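You operate a simulated robot arm through the tools that you are given. There is no shell and no other tool. Be economical: measure what you need, move in short steps, check, and stop when the job is done.

Carry out the task below with a simulated robot arm. There is one attempt and no reset: what you move stays moved.

TASK
Put the prism marked "PRISM 72" from the top of the big table on top of the vacuum lifter and the prism that says "PRISM 65" on the grey shock tag there.
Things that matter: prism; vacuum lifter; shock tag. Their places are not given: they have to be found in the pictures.

It is judged by the outcome, as a careful person would: the job done as asked, and still so three seconds after it is handed in. It fails if anything else is knocked over, pushed out of place, dropped, spilled or broken.

THE ROBOT
A 6-joint arm with a two-finger parallel gripper, fixed in place. Base frame: the origin is at the foot of the arm, x ahead of it, y to its left, z up; the work surface is at about z = 0. Lengths are in m, angles in rad, forces in N, time in s.
With the tool pointing down near the work surface it reaches from about 0.14 to 0.58 m from the base axis. Its first joint turns from -1.152 to 1.152 rad. Payload 2.1 kg.
Tool frame: the origin (TCP) lies between the finger pads and is the grasp point; the fingertips stand 0.03 m ahead of it; z points along the fingers, y is the line along which they close. The gripper opens to 0.094 m. The fingers are 0.028 m wide and 0.01 m thick; the gripper's body (0.05 by 0.096 m) begins 0.055 m behind the TCP.
Orientation is that of the tool frame in the base frame, as [roll, pitch, yaw] about the fixed x, y, z axes, in that order (R = Rz(yaw) Ry(pitch) Rx(roll)). With the fingers straight down and closing along the base's y, the tool's x points along the base's -x, its y along +y and its z along -z.

THE INTERFACE
- The arm moves only by the tool arm_command. Its argument "motion" is a list of rows, each a list of 5 numbers: the finger opening in mm, from 0 to 94, then the shift along the tool's x, y, z in mm, then the turn about the tool's z in rad. In form: [[fingers, tx, ty, tz, yaw], ...]. A call has 1 to 10 rows; each row is the pose to reach, as a shift and turn from the pose commanded when the call began, along the tool's axes at that moment. A row lasts 0.2 s, in which the tool goes at most 0.05 m and 0.15 rad; a call with a longer step from one row to the next is refused whole, and so is a gripper value outside its range. A pose out of reach is approached as far as the arm can. The call stops where the force on the tool passes 40 N (or 10 N more than at its start, if that is more) or the arm is blocked; 0.2 s more then pass. The fingers move at their own pace (about 0.072 m/s each) and stop on an object; they squeeze with about 31 N. The grip force told is the motor's: it shows also when the fingers shut on nothing. Time passes only in rows, and 0.2 s behind the last, so rows that repeat a pose let the fingers close. It gives the time, the measured TCP pose, the force on the tool (base axes), the opening and the grip force at its end, in the units of the frame above (readings bear some noise), and new pictures: "pictures" is both (left out), scene, wrist or none.
- Cameras (640 x 400 px; columns grow to the right, rows downward): "scene" is fixed at [0.0719, -0.3708, 0.4865]; the picture's right is [0.70, -0.71, 0.00], its down [-0.38, -0.38, -0.84] and it looks along [0.60, 0.59, -0.54] (base axes); focal length 252 px, centre (320, 200). "wrist" rides on the gripper at [-0.037, 0, -0.058] in the tool frame; the picture's right is [0.00, -1.00, 0.00], its down [0.97, 0.00, -0.24] and it looks along [0.24, 0.00, 0.97] (tool axes); focal length 218 px, centre (320, 200).
- measure_at(camera, pixels): for up to 12 pixels [column, row] of the newest picture of that camera ("zoom" is the newest enlarged one), the place [x, y, z] in the base frame of the surface seen there, good to about 0.003 m, but the place of the scene camera against the robot may be out by one fixed shift of up to 0.012 m in any direction. No time passes.
- inspect(camera, box): a new picture of the part [left, top, right, bottom] of that camera's present view, enlarged. No time passes.
- close_job(): hands the job in; it is judged then, once.

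Work in short steps. Measure before you move; look again where a grasp or a placing could have gone wrong, and mend it. You have 60 turns and 120 pictures in all, the two below and enlarged ones among them. Open the gripper and draw the arm clear of the work before you hand the job in, unless the task says otherwise; then end with one line.

The tools are called after ">>>" as a command line: name --pt "numbers of a row" for each row, then --argument value for the rest, lists and objects as JSON in quotes. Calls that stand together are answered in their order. arm_command: Moves the arm, as the interface text tells. Its arguments: {"type":"object","properties":{"motion":{"type":"array"},"pictures":{"type":"string","enum":["both","scene","wrist","none"]}},"required":["motion"]} The other tools are called the same way: measure_at (camera, pixels) gives the place of the surface under pixels of a picture; inspect (camera, box) takes an enlarged picture of a part of a camera's view; close_job () hands the job in.

At the start:

```text
t: 0.0
tcp_pos: [0.2983, 0.0421, 0.2992]
orientation: [-3.141, 0.001, 3.141]
force: [-0.2, 0.7, 1.0]
grip_width: 0.0939
grasp_force: 0.0
```

scene: 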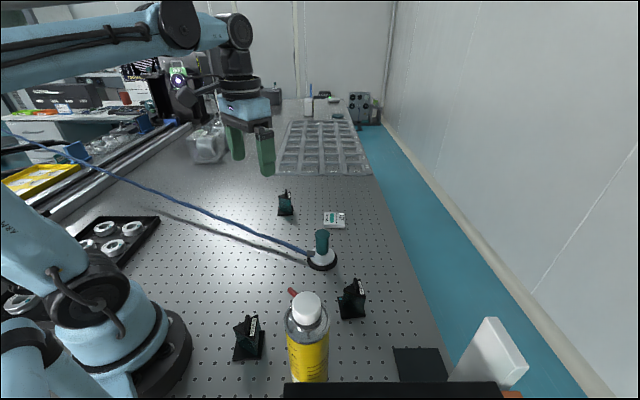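
wrist: 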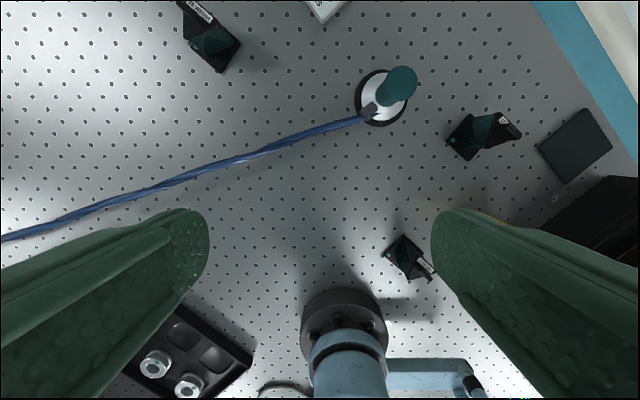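

The pictures show three dark prisms, a hose-fed object with a teal handle, and a white/grey tag. I enlarge them to read the labels.

>>> inspect --camera "scene" --box '[260, 170, 380, 330]'

>>> inspect --camera "scene" --box '[220, 280, 380, 380]'

>>> inspect --camera "wrist" --box '[340, 50, 620, 290]'

>>> inspect --camera "wrist" --box '[160, 0, 360, 80]'

```text
2.50 times, centred on (320, 250) of scene
```

zoom: 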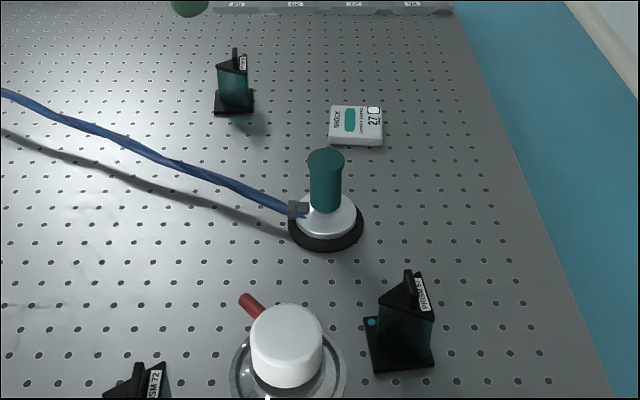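

```text
4.00 times, centred on (300, 330) of scene
```

zoom: 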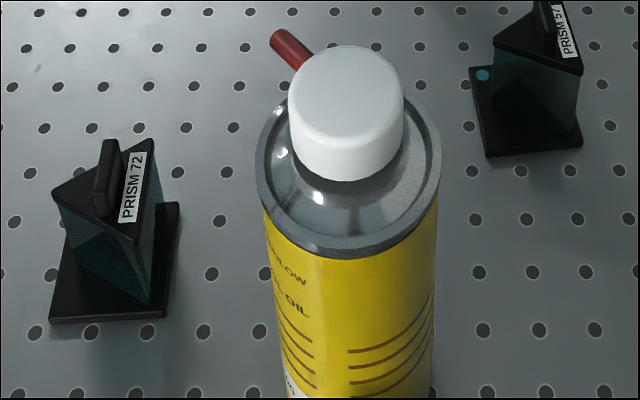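

```text
1.67 times, centred on (480, 170) of wrist
```

zoom: 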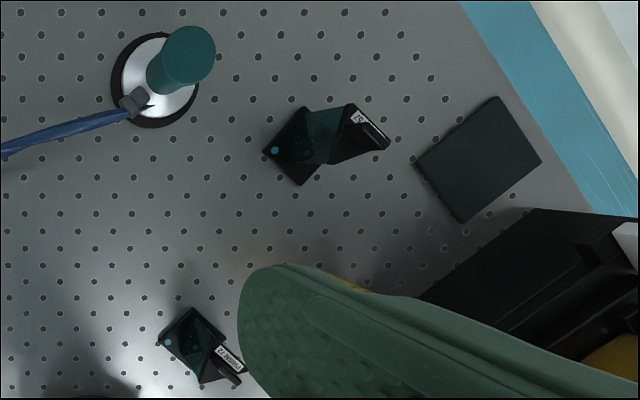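

```text
3.20 times, centred on (260, 40) of wrist
```

zoom: 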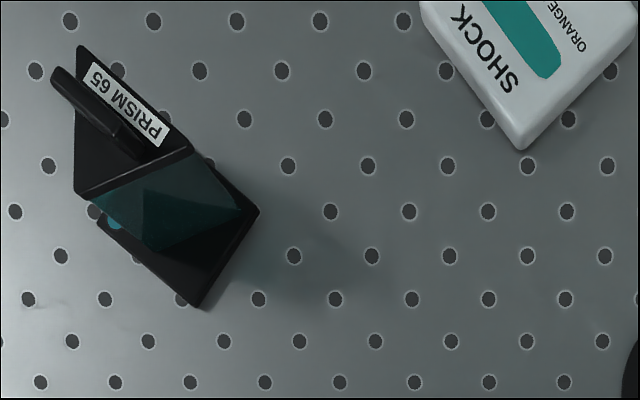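

PRISM 72 is the near one (249,340), PRISM 65 the far one (285,203), and the unrequested PRISM 57 is at (352,298). I measure the main points and inspect the right-hand objects.

>>> measure_at --camera "scene" --pixels '[[321, 234], [322, 243], [335, 214], [328, 221], [343, 226], [285, 192], [247, 326], [253, 320], [263, 350], [240, 358], [310, 262], [330, 264]]'

>>> measure_at --camera "wrist" --pixels '[[402, 80], [385, 100], [366, 115], [395, 118], [320, 5], [425, 268], [392, 252], [406, 240], [203, 12], [215, 45], [220, 68], [388, 255]]'

>>> inspect --camera "scene" --box '[370, 300, 530, 400]'

```text
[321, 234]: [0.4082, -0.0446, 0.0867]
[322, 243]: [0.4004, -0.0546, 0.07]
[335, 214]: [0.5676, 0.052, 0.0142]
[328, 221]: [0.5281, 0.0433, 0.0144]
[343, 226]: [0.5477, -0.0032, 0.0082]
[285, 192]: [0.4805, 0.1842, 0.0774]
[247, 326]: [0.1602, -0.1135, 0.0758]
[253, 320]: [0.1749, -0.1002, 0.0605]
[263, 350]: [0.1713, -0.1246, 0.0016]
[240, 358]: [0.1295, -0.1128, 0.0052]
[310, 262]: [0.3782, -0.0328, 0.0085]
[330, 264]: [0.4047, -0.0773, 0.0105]
```

```text
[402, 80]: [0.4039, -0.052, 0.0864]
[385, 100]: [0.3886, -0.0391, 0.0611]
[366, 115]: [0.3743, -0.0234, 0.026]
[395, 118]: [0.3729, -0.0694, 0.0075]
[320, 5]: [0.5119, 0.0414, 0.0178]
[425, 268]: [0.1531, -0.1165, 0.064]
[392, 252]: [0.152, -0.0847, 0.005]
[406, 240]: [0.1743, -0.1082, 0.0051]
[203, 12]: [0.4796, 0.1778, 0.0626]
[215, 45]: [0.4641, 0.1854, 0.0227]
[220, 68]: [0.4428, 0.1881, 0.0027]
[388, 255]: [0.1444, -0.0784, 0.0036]
```

```text
4.00 times, centred on (450, 350) of scene
```

zoom: 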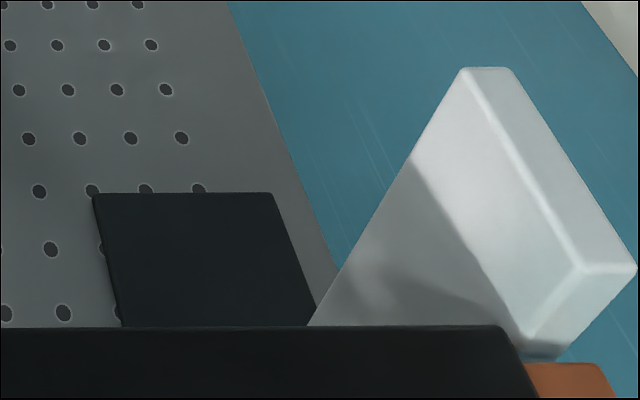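

Targets are found: lifter top near (0.404,-0.05,0.087) and tag near (0.54,0.02,0.015). Before going near PRISM 72 I measure the oil bottle.

>>> measure_at --camera "scene" --pixels '[[307, 300], [307, 318], [290, 312], [325, 315], [290, 335], [325, 340], [292, 293], [307, 360], [300, 388], [480, 335], [400, 392]]'

>>> measure_at --camera "wrist" --pixels '[[485, 215], [600, 250], [480, 140], [515, 130], [455, 140], [190, 10], [240, 45], [185, 35]]'

```text
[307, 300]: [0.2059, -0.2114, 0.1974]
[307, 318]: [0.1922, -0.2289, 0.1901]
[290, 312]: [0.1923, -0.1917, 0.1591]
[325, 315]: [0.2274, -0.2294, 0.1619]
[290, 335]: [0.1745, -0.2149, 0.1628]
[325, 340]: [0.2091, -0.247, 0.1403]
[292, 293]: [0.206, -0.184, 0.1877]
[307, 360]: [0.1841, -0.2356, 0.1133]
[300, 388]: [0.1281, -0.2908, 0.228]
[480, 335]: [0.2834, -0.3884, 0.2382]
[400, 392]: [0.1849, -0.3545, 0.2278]
```

```text
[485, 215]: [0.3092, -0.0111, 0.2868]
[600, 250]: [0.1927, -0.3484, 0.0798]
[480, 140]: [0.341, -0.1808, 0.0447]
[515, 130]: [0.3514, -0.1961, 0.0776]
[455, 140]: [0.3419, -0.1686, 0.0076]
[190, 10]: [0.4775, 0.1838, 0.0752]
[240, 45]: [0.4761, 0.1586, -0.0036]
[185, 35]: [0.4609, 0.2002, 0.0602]
```

The bottle stands at about (0.20,-0.215) with its top at 0.197, so it leaves about 7 cm of room. I move above PRISM 72 for a closer look.

>>> arm_command --pt "70 30 -33 10 0" --pt "70 60 -66 20 0" --pt "70 90 -99 30 0" --pt "70 118 -132 40 0" --pt "70 118 -132 60 0" --pt "70 118 -132 60 0" --pictures "both"

```text
t: 1.4
tcp_pos: [0.1774, -0.091, 0.2395]
orientation: [3.141, 0.002, 3.141]
force: [-0.1, -0.1, 0.3]
grip_width: 0.0699
grasp_force: 0.0
```

scene: 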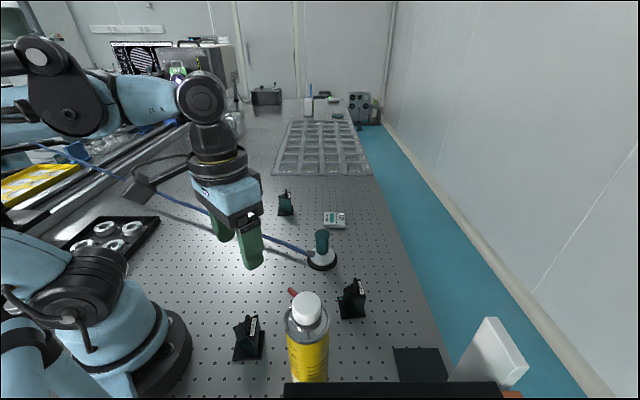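
wrist: 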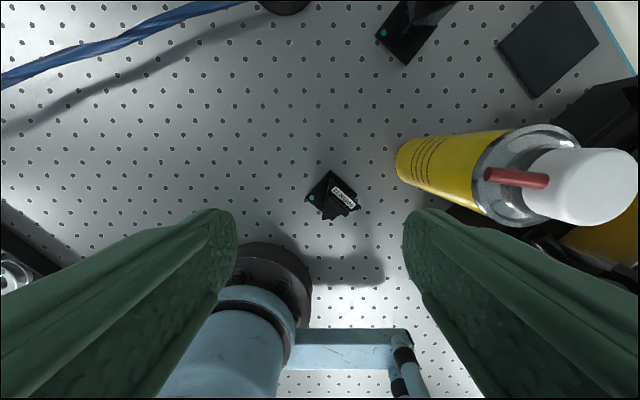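

>>> inspect --camera "wrist" --box '[292, 160, 372, 230]'

```text
5.71 times, centred on (332, 195) of wrist
```

zoom: 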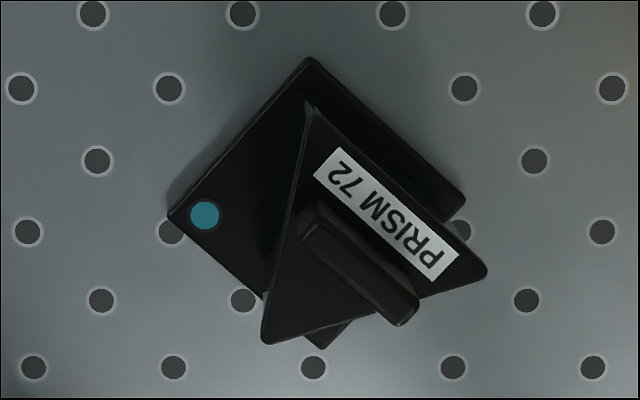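

Enlarged, it shows the square base, the triangular cap and the fin grip. I measure their corners.

>>> measure_at --camera "zoom" --pixels '[[309, 68], [178, 215], [322, 342], [458, 200], [308, 220], [400, 305], [355, 262], [310, 125], [478, 270], [272, 335], [415, 245], [385, 225]]'

```text
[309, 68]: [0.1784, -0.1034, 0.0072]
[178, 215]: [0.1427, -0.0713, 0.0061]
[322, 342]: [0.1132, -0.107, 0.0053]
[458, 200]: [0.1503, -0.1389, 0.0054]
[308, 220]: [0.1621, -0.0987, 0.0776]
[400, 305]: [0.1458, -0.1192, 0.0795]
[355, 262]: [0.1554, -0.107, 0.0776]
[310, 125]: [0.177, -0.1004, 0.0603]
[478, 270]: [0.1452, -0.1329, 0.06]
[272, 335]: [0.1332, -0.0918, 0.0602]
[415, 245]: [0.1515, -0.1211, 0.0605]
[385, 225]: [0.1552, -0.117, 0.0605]
```

The fin of PRISM 72 is centred near (0.1545,-0.108), z 0.062–0.078, with its thin axis about -0.84 rad in tool yaw. I turn and descend to hover over it.

>>> arm_command --pt "50 4 -3 10 -0.14" --pt "50 8 -6 25 -0.28" --pt "50 12 -9 40 -0.42" --pt "50 16 -12 55 -0.56" --pt "50 20 -15 70 -0.7" --pt "50 23 -17 85 -0.84" --pt "50 23 -17 95 -0.84" --pt "50 23 -17 95 -0.84"

```text
t: 3.2
tcp_pos: [0.1559, -0.1061, 0.144]
orientation: [-3.14, 0.002, -2.299]
force: [-0.2, 1.0, -0.2]
grip_width: 0.0498
grasp_force: 0.0
```

scene: 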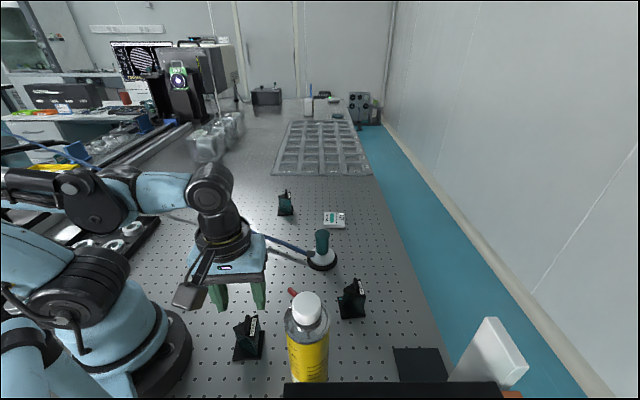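
wrist: 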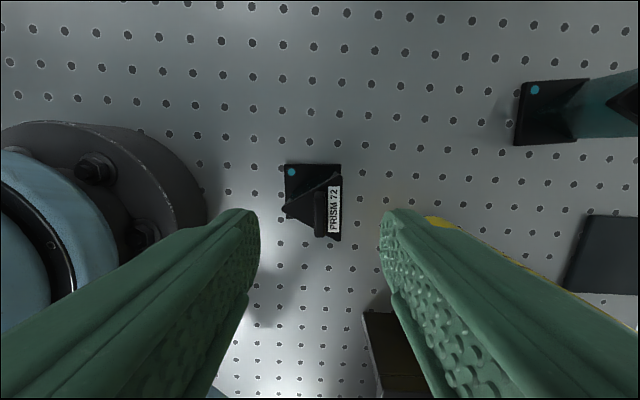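

The gripper is aligned with the prism's edges. I enlarge to refine the position and turn.

>>> inspect --camera "wrist" --box '[270, 155, 366, 250]'

```text
4.21 times, centred on (318, 202) of wrist
```

zoom: 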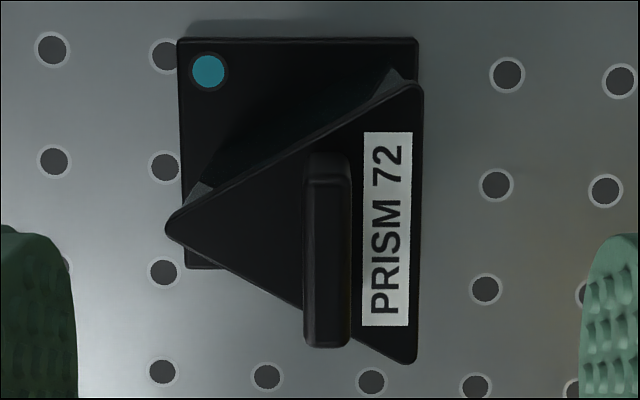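

>>> measure_at --camera "zoom" --pixels '[[328, 175], [328, 335], [328, 255], [312, 255], [342, 255], [186, 45], [410, 45], [190, 262], [413, 95], [408, 355], [178, 222], [270, 220]]'

```text
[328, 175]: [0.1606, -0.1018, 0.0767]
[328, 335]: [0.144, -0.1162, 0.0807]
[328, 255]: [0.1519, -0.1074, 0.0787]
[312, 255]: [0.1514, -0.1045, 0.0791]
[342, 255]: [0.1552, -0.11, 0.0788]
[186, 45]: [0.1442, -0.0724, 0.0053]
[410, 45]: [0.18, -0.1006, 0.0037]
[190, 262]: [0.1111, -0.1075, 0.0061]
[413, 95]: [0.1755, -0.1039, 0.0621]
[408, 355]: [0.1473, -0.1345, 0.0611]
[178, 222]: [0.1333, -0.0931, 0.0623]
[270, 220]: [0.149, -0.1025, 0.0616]
```

The fin centre is near (0.153,-0.108), in the gripper's mid-plane, with 3 mm still to go in tool x. I descend so the tips stop just above the cap (z 0.062), then close.

>>> arm_command --pt "40 3 0 15 0" --pt "30 3 0 30 0" --pt "30 3 0 42 0" --pt "30 3 0 49 0" --pt "30 3 0 49 0"

```text
t: 4.4
tcp_pos: [0.1546, -0.1088, 0.0955]
orientation: [3.141, 0.0, -2.302]
force: [1.2, 0.2, 0.4]
grip_width: 0.0299
grasp_force: 0.1
```

scene: 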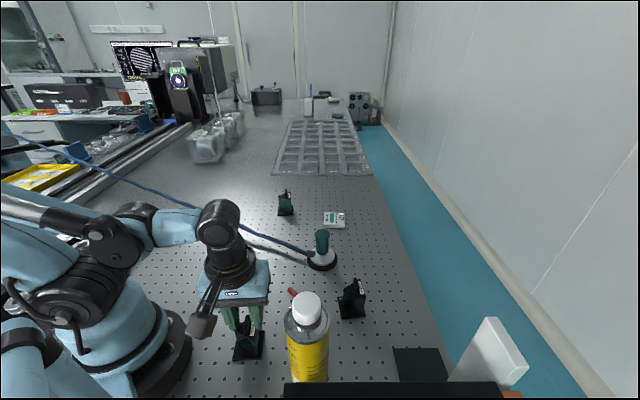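
wrist: 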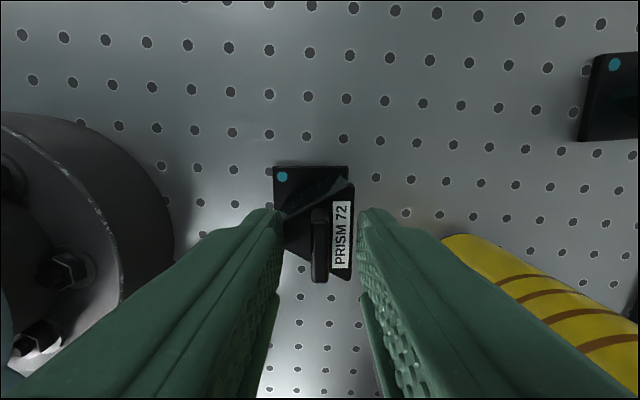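

The fingers straddle the fin. I lower 2 mm more and close.

>>> arm_command --pt "30 0 0 2 0" --pt "0 0 0 2 0" --pt "0 0 0 2 0" --pt "0 0 0 2 0" --pt "0 0 0 2 0" --pictures "wrist"

```text
t: 5.6
tcp_pos: [0.1551, -0.1076, 0.0935]
orientation: [-3.139, 0.0, -2.304]
force: [-0.6, -0.2, 0.1]
grip_width: 0.0064
grasp_force: 31.4
```

wrist: 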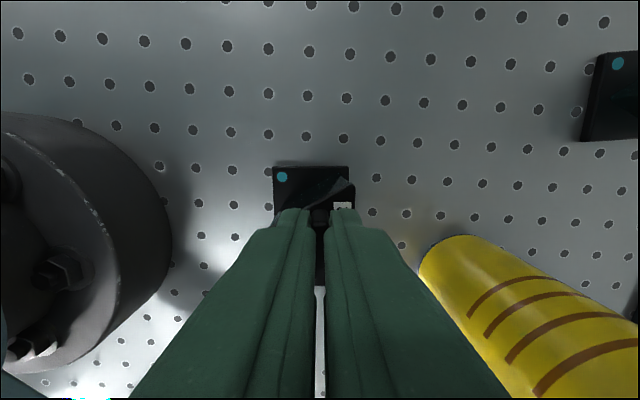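

The grip holds at 6.4 mm width. I lift straight up.

>>> arm_command --pt "0 0 0 -15 0" --pt "0 0 0 -40 0" --pt "0 0 0 -70 0" --pt "0 0 0 -100 0" --pt "0 0 0 -130 0" --pt "0 0 0 -150 0" --pt "0 0 0 -150 0"

```text
t: 7.2
tcp_pos: [0.1546, -0.1091, 0.2439]
orientation: [-3.139, 0.001, -2.301]
force: [-0.2, 0.9, -1.2]
grip_width: 0.0066
grasp_force: 30.5
```

scene: 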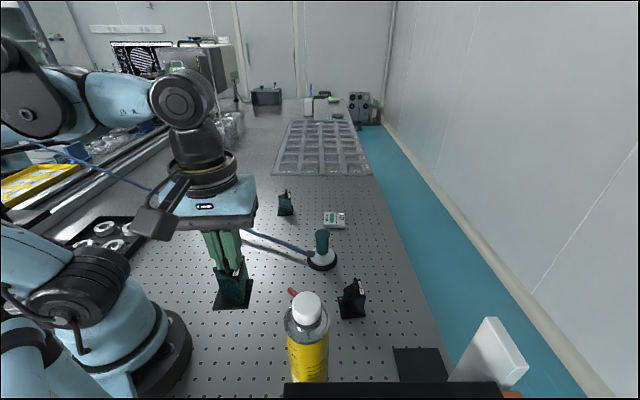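
wrist: 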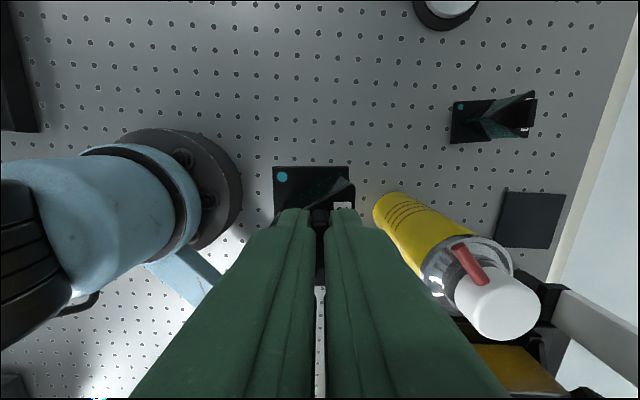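

The prism is up. I carry it toward the lifter, stopping short so the wrist camera can measure the lifter's top.

>>> arm_command --pt "0 -20 -20 0 0" --pt "0 -45 -46 0 0" --pt "0 -70 -72 0 0" --pt "0 -95 -98 0 0" --pt "0 -120 -124 0 0" --pt "0 -141 -146 0 0" --pt "0 -141 -146 0 0"

```text
t: 8.8
tcp_pos: [0.3568, -0.1004, 0.2426]
orientation: [-3.139, 0.003, -2.301]
force: [0.8, -0.2, -1.2]
grip_width: 0.0066
grasp_force: 30.8
```

scene: 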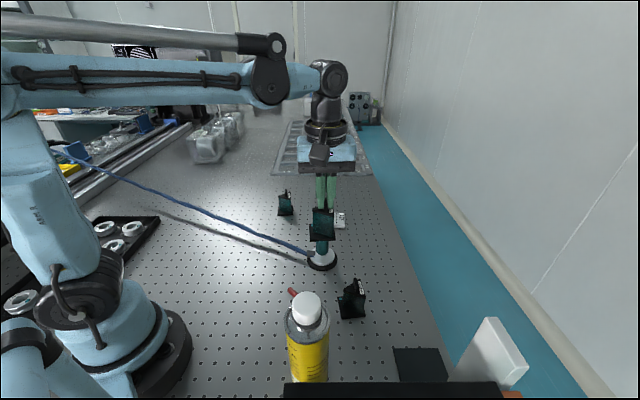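
wrist: 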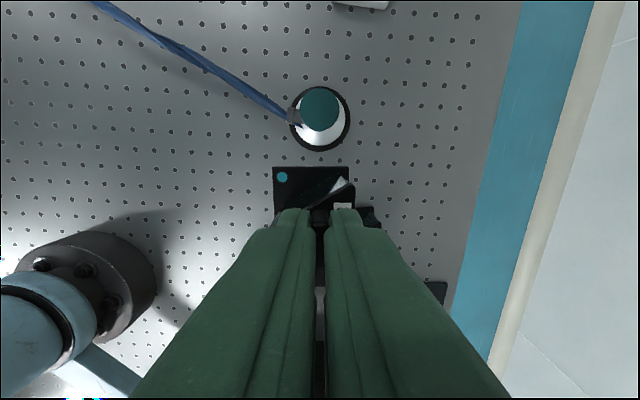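

>>> inspect --camera "wrist" --box '[260, 70, 380, 220]'

```text
2.67 times, centred on (320, 145) of wrist
```

zoom: 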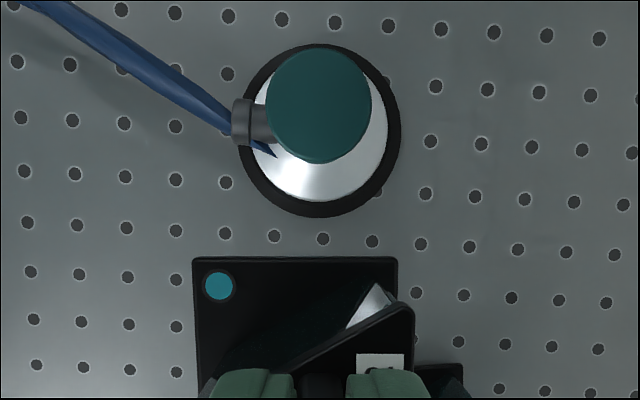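

>>> measure_at --camera "zoom" --pixels '[[318, 52], [318, 102], [318, 140], [318, 150], [318, 158], [270, 102], [367, 102], [198, 262], [394, 262], [200, 380], [410, 320]]'

>>> measure_at --camera "scene" --pixels '[[321, 238], [321, 246], [314, 238], [335, 214]]'

```text
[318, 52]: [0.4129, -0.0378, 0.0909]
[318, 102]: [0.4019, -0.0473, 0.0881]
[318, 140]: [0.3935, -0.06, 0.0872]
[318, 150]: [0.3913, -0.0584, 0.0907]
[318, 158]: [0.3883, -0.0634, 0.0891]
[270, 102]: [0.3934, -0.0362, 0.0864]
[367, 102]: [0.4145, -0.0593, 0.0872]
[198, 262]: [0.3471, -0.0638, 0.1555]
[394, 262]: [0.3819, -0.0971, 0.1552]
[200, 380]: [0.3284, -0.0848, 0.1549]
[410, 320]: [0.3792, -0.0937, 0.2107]
```

```text
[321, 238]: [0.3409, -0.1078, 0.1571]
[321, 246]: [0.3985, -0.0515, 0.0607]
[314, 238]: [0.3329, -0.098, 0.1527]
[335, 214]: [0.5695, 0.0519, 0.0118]
```

The lifter's top disc is centred at about (0.402,-0.049,0.088), 34 mm across, and the held base's bottom is at z≈0.149. I bring the prism's mass centre over the disc and lower to a few mm above it.

>>> arm_command --pt "0 -25 -1 0 0" --pt "0 -50 -2 0 0" --pt "0 -73 -2.5 0 0" --pt "0 -73 -2.5 20 0" --pt "0 -73 -2.5 40 0" --pt "0 -73 -2.5 54 0" --pt "0 -73 -2.5 54 0"

>>> inspect --camera "scene" --box '[270, 180, 370, 280]'

```text
t: 10.4
tcp_pos: [0.4086, -0.0475, 0.1902]
orientation: [-3.139, 0.0, -2.303]
force: [0.2, 0.3, -1.3]
grip_width: 0.0066
grasp_force: 31.0
```

scene: 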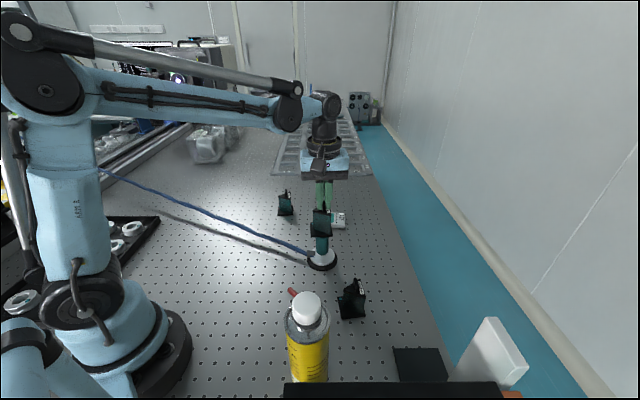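
wrist: 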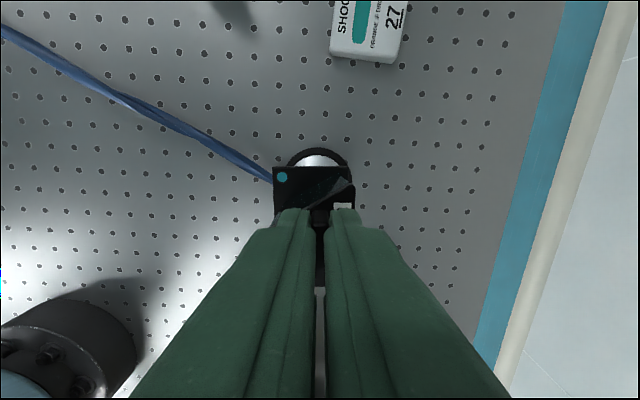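

```text
4.00 times, centred on (320, 230) of scene
```

zoom: 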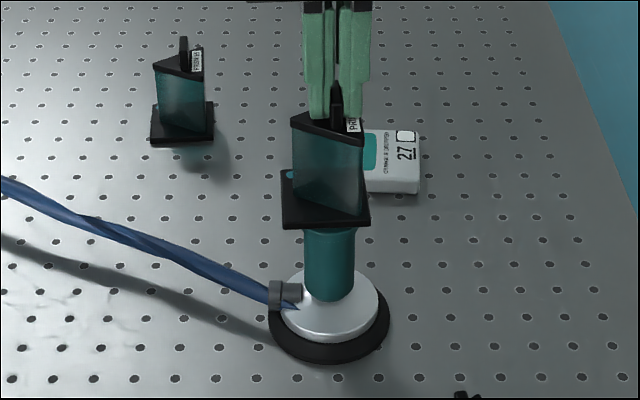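

Centred laterally (base 282–370, handle 303–355 in the zoom). I lower in small steps until touch.

>>> arm_command --pt "0 0 0 3 0" --pt "0 0 0 5 0" --pt "0 0 0 6.5 0" --pt "0 0 0 6.5 0" --pictures "none"

>>> inspect --camera "scene" --box '[290, 200, 350, 260]'

```text
t: 11.4
tcp_pos: [0.4085, -0.0488, 0.1835]
orientation: [-3.14, 0.002, -2.302]
force: [-0.4, 0.7, -2.4]
grip_width: 0.006
grasp_force: 31.0
```

```text
6.67 times, centred on (320, 230) of scene
```

zoom: 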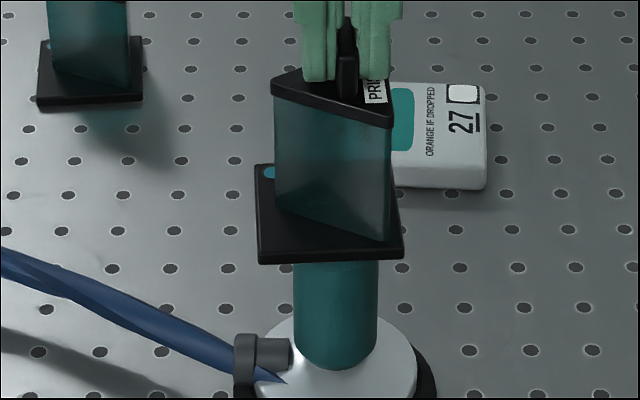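

>>> arm_command --pt "0 0 0 1 0" --pt "0 0 0 1 0" --pictures "none"

```text
t: 12.0
tcp_pos: [0.4074, -0.0488, 0.1821]
orientation: [-3.141, 0.003, -2.302]
force: [0.5, -0.6, -2.4]
grip_width: 0.0066
grasp_force: 30.9
```

No contact force yet (−2.4 N is roughly the weight). I continue by 1 mm.

>>> arm_command --pt "0 0 0 1 0" --pt "0 0 0 1 0" --pictures "none"

```text
t: 12.6
tcp_pos: [0.4071, -0.0494, 0.1807]
orientation: [-3.138, 0.003, -2.302]
force: [-0.6, 0.2, -1.8]
grip_width: 0.0065
grasp_force: 31.7
```

>>> arm_command --pt "0 0 0 1 0" --pt "0 0 0 1 0" --pictures "none"

>>> inspect --camera "scene" --box '[290, 200, 350, 260]'

```text
t: 13.2
tcp_pos: [0.4076, -0.0485, 0.1813]
orientation: [-3.14, 0.001, -2.301]
force: [0.1, -0.5, 14.7]
grip_width: 0.0062
grasp_force: 30.8
```

```text
6.67 times, centred on (320, 230) of scene
```

zoom: 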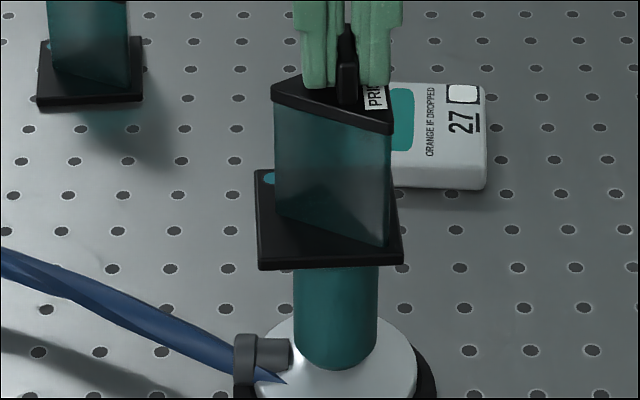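

Contact at 14.7 N. I ease back 0.7 mm and open gently.

>>> arm_command --pt "0 0 0 -0.7 0" --pt "0 0 0 -0.7 0" --pt "14 0 0 -0.7 0" --pt "26 0 0 -0.7 0" --pt "30 0 0 -0.7 0" --pt "30 0 0 -0.7 0"

>>> inspect --camera "scene" --box '[290, 200, 350, 260]'

```text
t: 14.6
tcp_pos: [0.4069, -0.0479, 0.181]
orientation: [-3.139, 0.003, -2.302]
force: [0.5, 0.5, 0.4]
grip_width: 0.03
grasp_force: 0.1
```

scene: 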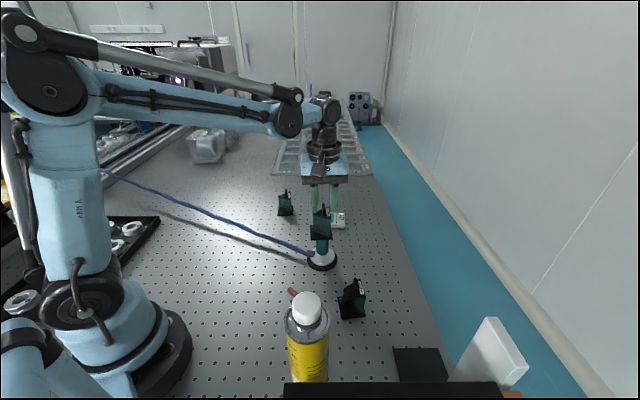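
wrist: 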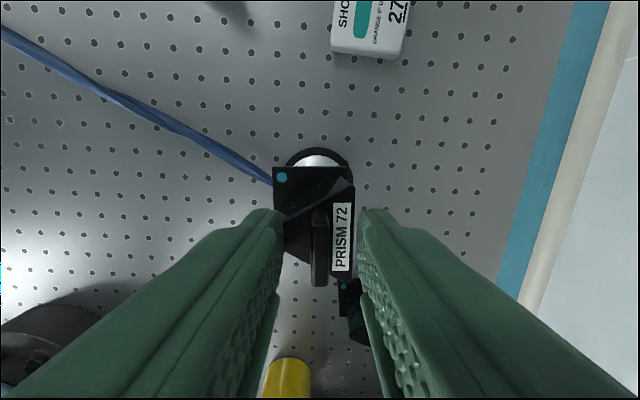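

```text
6.67 times, centred on (320, 230) of scene
```

zoom: 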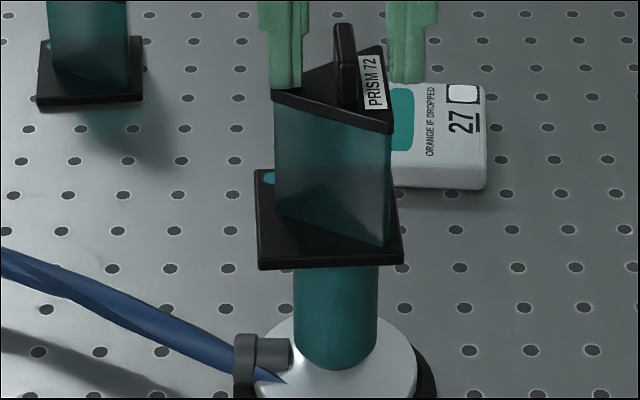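

PRISM 72 stands level on the lifter, released. I rise straight up first and then go over to PRISM 65.

>>> arm_command --pt "34 0 0 -15 0" --pt "34 0 0 -40 0" --pt "34 0 0 -70 0" --pt "50 -36 17 -75 0" --pt "50 -72 34 -75 0" --pt "50 -108 51 -75 0" --pt "50 -144 68 -75 0" --pt "50 -180 85 -75 0" --pt "50 -215 101 -60 0" --pt "50 -215 101 -45 0"

>>> inspect --camera "wrist" --box '[240, 130, 400, 260]'

```text
t: 16.8
tcp_pos: [0.4764, 0.1793, 0.2268]
orientation: [-3.14, 0.002, -2.302]
force: [0.6, -0.6, 0.3]
grip_width: 0.0499
grasp_force: 0.0
```

scene: 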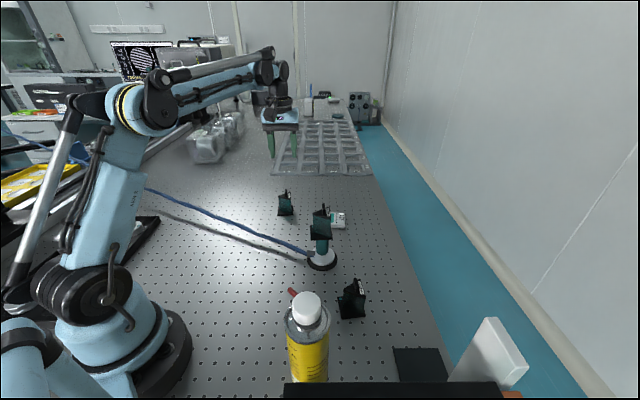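
wrist: 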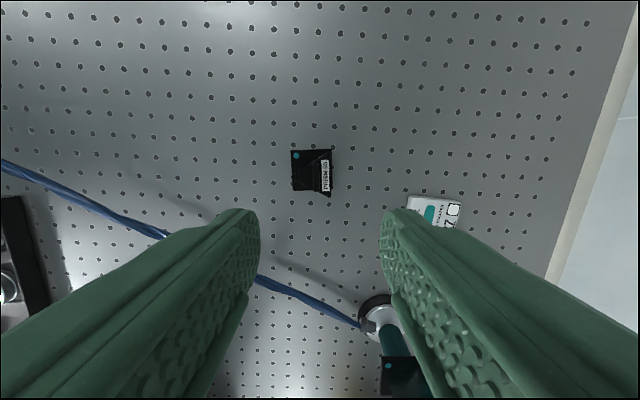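

```text
3.08 times, centred on (320, 195) of wrist
```

zoom: 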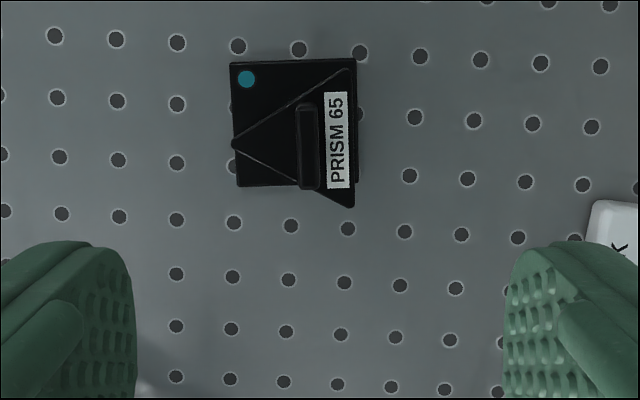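

>>> measure_at --camera "zoom" --pixels '[[305, 115], [307, 145], [309, 180], [236, 67], [353, 64], [240, 180], [346, 75], [350, 202], [237, 145], [270, 145], [610, 215], [335, 290]]'

>>> measure_at --camera "wrist" --pixels '[[411, 198], [458, 206], [420, 206], [440, 212]]'

```text
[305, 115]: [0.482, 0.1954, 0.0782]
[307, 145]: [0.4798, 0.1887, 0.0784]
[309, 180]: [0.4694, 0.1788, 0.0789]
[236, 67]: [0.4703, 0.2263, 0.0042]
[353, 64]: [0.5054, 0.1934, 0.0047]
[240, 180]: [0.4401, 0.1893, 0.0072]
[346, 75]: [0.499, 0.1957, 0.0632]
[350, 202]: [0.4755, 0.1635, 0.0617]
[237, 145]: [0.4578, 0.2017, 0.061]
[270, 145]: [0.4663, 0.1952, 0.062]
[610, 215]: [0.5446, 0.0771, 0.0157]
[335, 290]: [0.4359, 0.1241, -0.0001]
```

```text
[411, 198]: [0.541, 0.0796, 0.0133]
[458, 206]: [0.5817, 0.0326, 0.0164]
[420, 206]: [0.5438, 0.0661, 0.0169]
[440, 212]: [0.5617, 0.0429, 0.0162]
```

PRISM 65's fin is centred near (0.4765,0.1875), turned about -0.03 rad more. I hover over it closely.

>>> arm_command --pt "50 -3 2 20 -0.03" --pt "50 -6 4.5 45 -0.03" --pt "40 -6 4.5 70 -0.03" --pt "40 -6 4.5 84 -0.03" --pt "40 -6 4.5 84 -0.03" --pictures "none"

>>> inspect --camera "wrist" --box '[270, 155, 366, 250]'

```text
t: 18.0
tcp_pos: [0.477, 0.1866, 0.1421]
orientation: [-3.139, 0.002, -2.272]
force: [-0.4, -0.9, -0.6]
grip_width: 0.0399
grasp_force: 0.0
```

```text
4.21 times, centred on (318, 202) of wrist
```

zoom: 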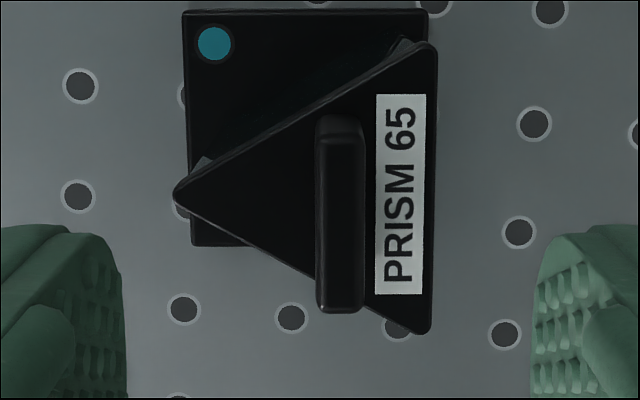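

Alignment is good; the fin is about 1.8 mm right and slightly ahead compared with the first grasp. I correct, descend and close.

>>> arm_command --pt "35 -2 -1.8 10 0" --pt "30 -2 -1.8 28 0" --pt "30 -2 -1.8 42 0" --pt "30 -2 -1.8 48 0" --pt "30 -2 -1.8 48 0" --pictures "wrist"

```text
t: 19.2
tcp_pos: [0.4789, 0.1864, 0.0941]
orientation: [-3.139, 0.0, -2.272]
force: [-0.5, -0.2, 1.0]
grip_width: 0.03
grasp_force: 0.0
```

wrist: 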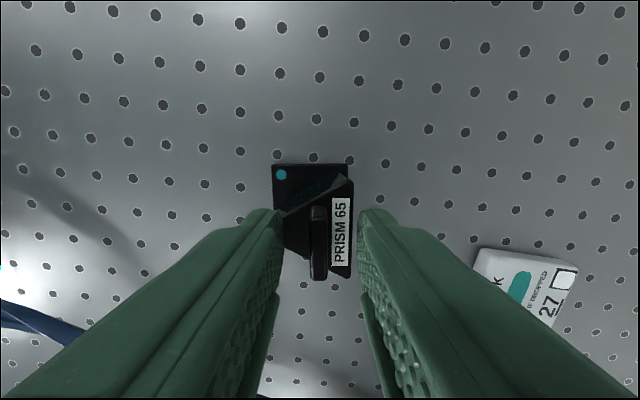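

Same straddle as before. I close the fingers and then lift.

>>> arm_command --pt "0 0 0 0.5 0" --pt "0 0 0 0.5 0" --pt "0 0 0 0.5 0" --pt "0 0 0 0.5 0" --pt "0 0 0 -10 0" --pt "0 0 0 -35 0" --pt "0 0 0 -60 0" --pt "0 0 0 -60 0"

```text
t: 21.0
tcp_pos: [0.48, 0.1869, 0.1548]
orientation: [-3.139, 0.001, -2.272]
force: [-0.4, -0.1, -1.8]
grip_width: 0.0064
grasp_force: 30.9
```

scene: 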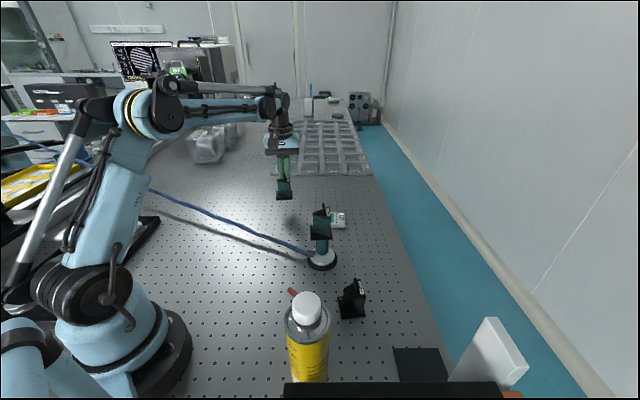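
wrist: 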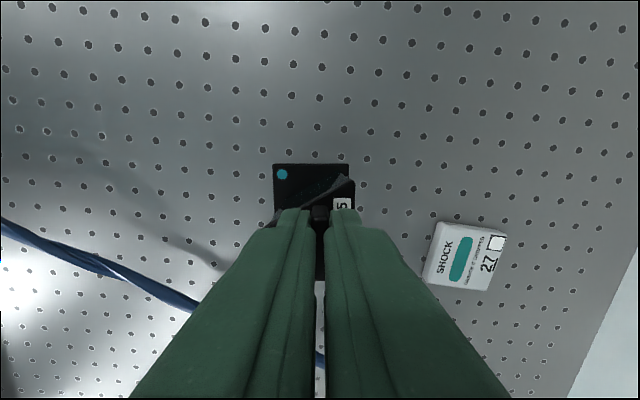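

The whole tag is visible at (465,255). I measure its corners from the wrist view.

>>> inspect --camera "wrist" --box '[405, 205, 525, 300]'

>>> measure_at --camera "wrist" --pixels '[[443, 226], [504, 236], [485, 288], [430, 280], [462, 258], [495, 244], [276, 167], [346, 167], [442, 250], [485, 265]]'

```text
4.21 times, centred on (465, 252) of wrist
```

zoom: 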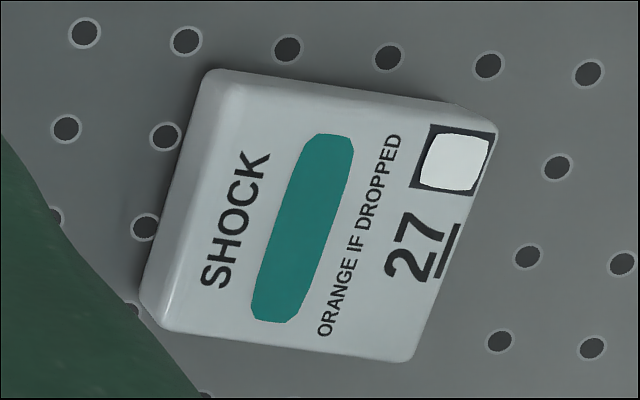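

```text
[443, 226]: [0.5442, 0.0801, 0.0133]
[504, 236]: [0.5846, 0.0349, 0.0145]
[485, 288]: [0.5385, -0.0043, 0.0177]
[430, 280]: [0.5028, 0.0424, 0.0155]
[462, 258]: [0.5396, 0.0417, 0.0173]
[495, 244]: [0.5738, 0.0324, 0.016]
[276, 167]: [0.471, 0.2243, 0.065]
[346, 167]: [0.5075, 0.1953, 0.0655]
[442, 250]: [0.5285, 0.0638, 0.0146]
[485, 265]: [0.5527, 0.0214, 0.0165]
```

The tag's centre is about (0.543,0.038), top z≈0.016, about 58 mm square. I carry PRISM 65 over it, turning +0.1 to match, and hover about 10 mm above.

>>> arm_command --pt "0 15 -30 -5 0.03" --pt "0 30 -60 -5 0.06" --pt "0 45 -91 -5 0.1" --pt "0 60 -122 -5 0.1" --pt "0 74 -151.5 -5 0.1" --pt "0 74 -151.5 15 0.1" --pt "0 74 -151.5 32 0.1" --pt "0 74 -151.5 32 0.1"

>>> inspect --camera "wrist" --box '[250, 130, 390, 220]'

>>> inspect --camera "scene" --box '[280, 160, 380, 280]'

```text
t: 22.8
tcp_pos: [0.5479, 0.0318, 0.1221]
orientation: [-3.14, 0.001, -2.373]
force: [0.0, 1.0, -1.7]
grip_width: 0.0063
grasp_force: 31.4
```

scene: 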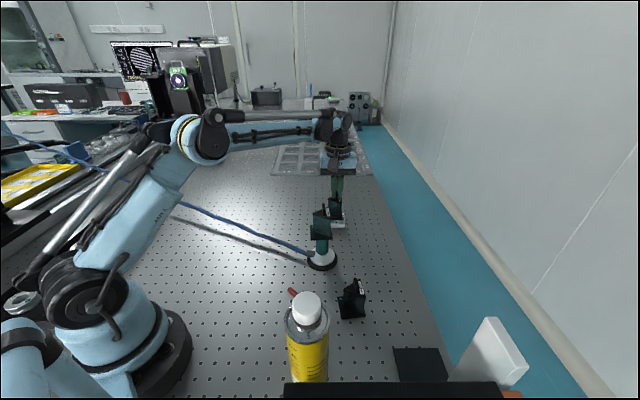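
wrist: 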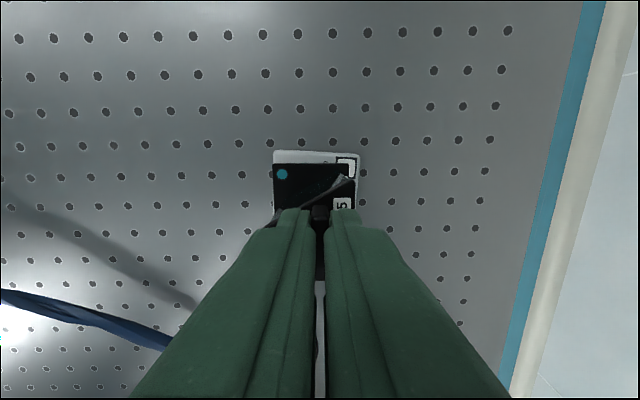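

```text
4.44 times, centred on (320, 175) of wrist
```

zoom: 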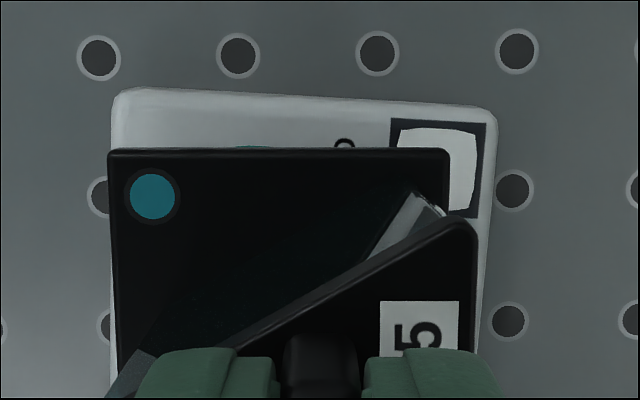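

```text
3.33 times, centred on (330, 220) of scene
```

zoom: 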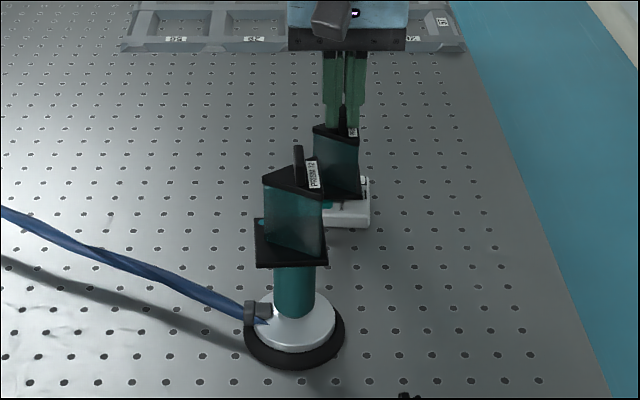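

>>> measure_at --camera "wrist" --pixels '[[275.5, 151.5], [357, 155], [276, 165], [348, 166], [356, 180], [300, 152.5]]'

```text
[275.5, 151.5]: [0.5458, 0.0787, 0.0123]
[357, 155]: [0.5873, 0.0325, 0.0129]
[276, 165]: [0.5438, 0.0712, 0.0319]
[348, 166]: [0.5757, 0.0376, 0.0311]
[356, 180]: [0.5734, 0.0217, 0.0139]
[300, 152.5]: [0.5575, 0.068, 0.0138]
```

The base needs about 3.5 mm to the right (tool -y) to centre on the tag. I shift and lower most of the way.

>>> arm_command --pt "0 -0.5 -3.5 0 0" --pt "0 -0.5 -3.5 4 0" --pt "0 -0.5 -3.5 8 0" --pt "0 -0.5 -3.5 9.5 0" --pt "0 -0.5 -3.5 9.5 0" --pictures "none"

>>> inspect --camera "wrist" --box '[250, 130, 390, 220]'

```text
t: 24.0
tcp_pos: [0.5499, 0.0309, 0.113]
orientation: [-3.14, 0.002, -2.373]
force: [0.8, -0.3, -1.9]
grip_width: 0.0062
grasp_force: 31.1
```

```text
4.44 times, centred on (320, 175) of wrist
```

zoom: 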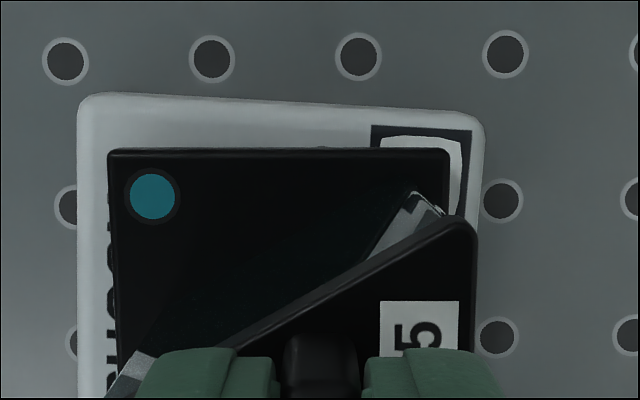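

Well centred on the tag. I touch down in sub-millimetre steps.

>>> arm_command --pt "0 0 0 1 0" --pt "0 0 0 2 0" --pt "0 0 0 2 0" --pictures "none"

```text
t: 24.8
tcp_pos: [0.5509, 0.0305, 0.1099]
orientation: [-3.138, 0.001, -2.371]
force: [0.6, 0.5, -1.2]
grip_width: 0.0066
grasp_force: 30.6
```

>>> arm_command --pt "0 0 0 0.8 0" --pt "0 0 0 0.8 0" --pictures "none"

```text
t: 25.4
tcp_pos: [0.5504, 0.0296, 0.1102]
orientation: [-3.139, 0.001, -2.371]
force: [0.3, -0.9, -3.2]
grip_width: 0.0065
grasp_force: 31.2
```

>>> arm_command --pt "0 0 0 0.8 0" --pt "0 0 0 0.8 0" --pictures "none"

```text
t: 26.0
tcp_pos: [0.5511, 0.0308, 0.1093]
orientation: [-3.14, 0.002, -2.372]
force: [-0.2, 0.5, 11.8]
grip_width: 0.006
grasp_force: 30.7
```

Contact at 11.8 N. I ease up 0.5 mm and open.

>>> arm_command --pt "0 0 0 -0.5 0" --pt "0 0 0 -0.5 0" --pt "14 0 0 -0.5 0" --pt "26 0 0 -0.5 0" --pt "30 0 0 -0.5 0" --pt "30 0 0 -0.5 0"

```text
t: 27.4
tcp_pos: [0.5511, 0.0309, 0.1104]
orientation: [-3.14, 0.003, -2.373]
force: [0.2, -0.2, 0.6]
grip_width: 0.0301
grasp_force: 0.1
```

scene: 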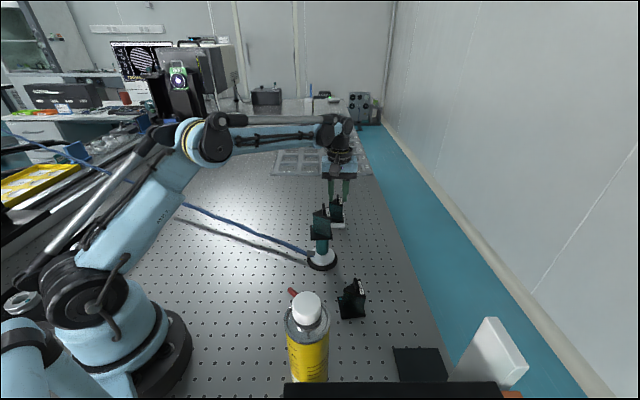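
wrist: 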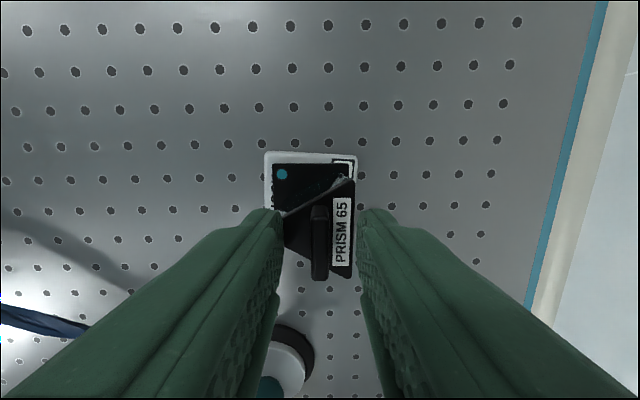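

Released and standing. I rise straight up, then draw the arm away to the left at height.

>>> arm_command --pt "34 0 0 -12 0" --pt "34 0 0 -35 0" --pt "34 0 0 -65 0" --pt "34 0 0 -95 0" --pt "40 5 38 -110 0" --pt "40 10 76 -125 0" --pt "40 15 114 -140 0" --pt "40 20 152 -150 0" --pt "40 24 190 -160 0" --pt "40 24 190 -160 0"

>>> inspect --camera "scene" --box '[280, 180, 380, 280]'

```text
t: 29.6
tcp_pos: [0.4014, 0.1489, 0.2707]
orientation: [-3.14, 0.001, -2.372]
force: [-0.1, 0.5, -0.2]
grip_width: 0.04
grasp_force: 0.0
```

scene: 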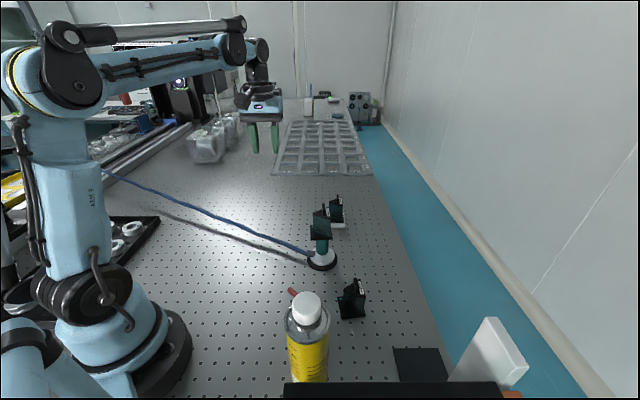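
wrist: 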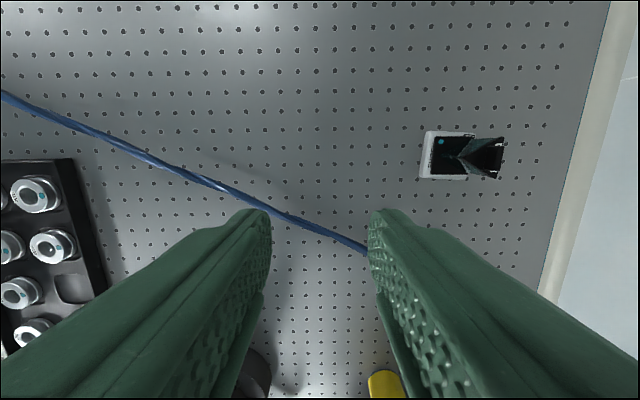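

```text
4.00 times, centred on (330, 230) of scene
```

zoom: 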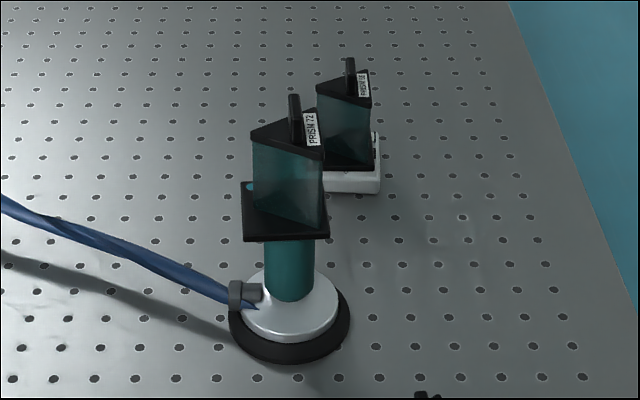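

Both prisms stand level on their targets, nothing else has moved, and the arm is clear with the gripper open. I hand the job in.

>>> close_job

```text
The job is handed in.
```

PRISM 72 is standing on top of the vacuum lifter and PRISM 65 on the grey shock tag; nothing else was disturbed in the last pictures, and the job is handed in.
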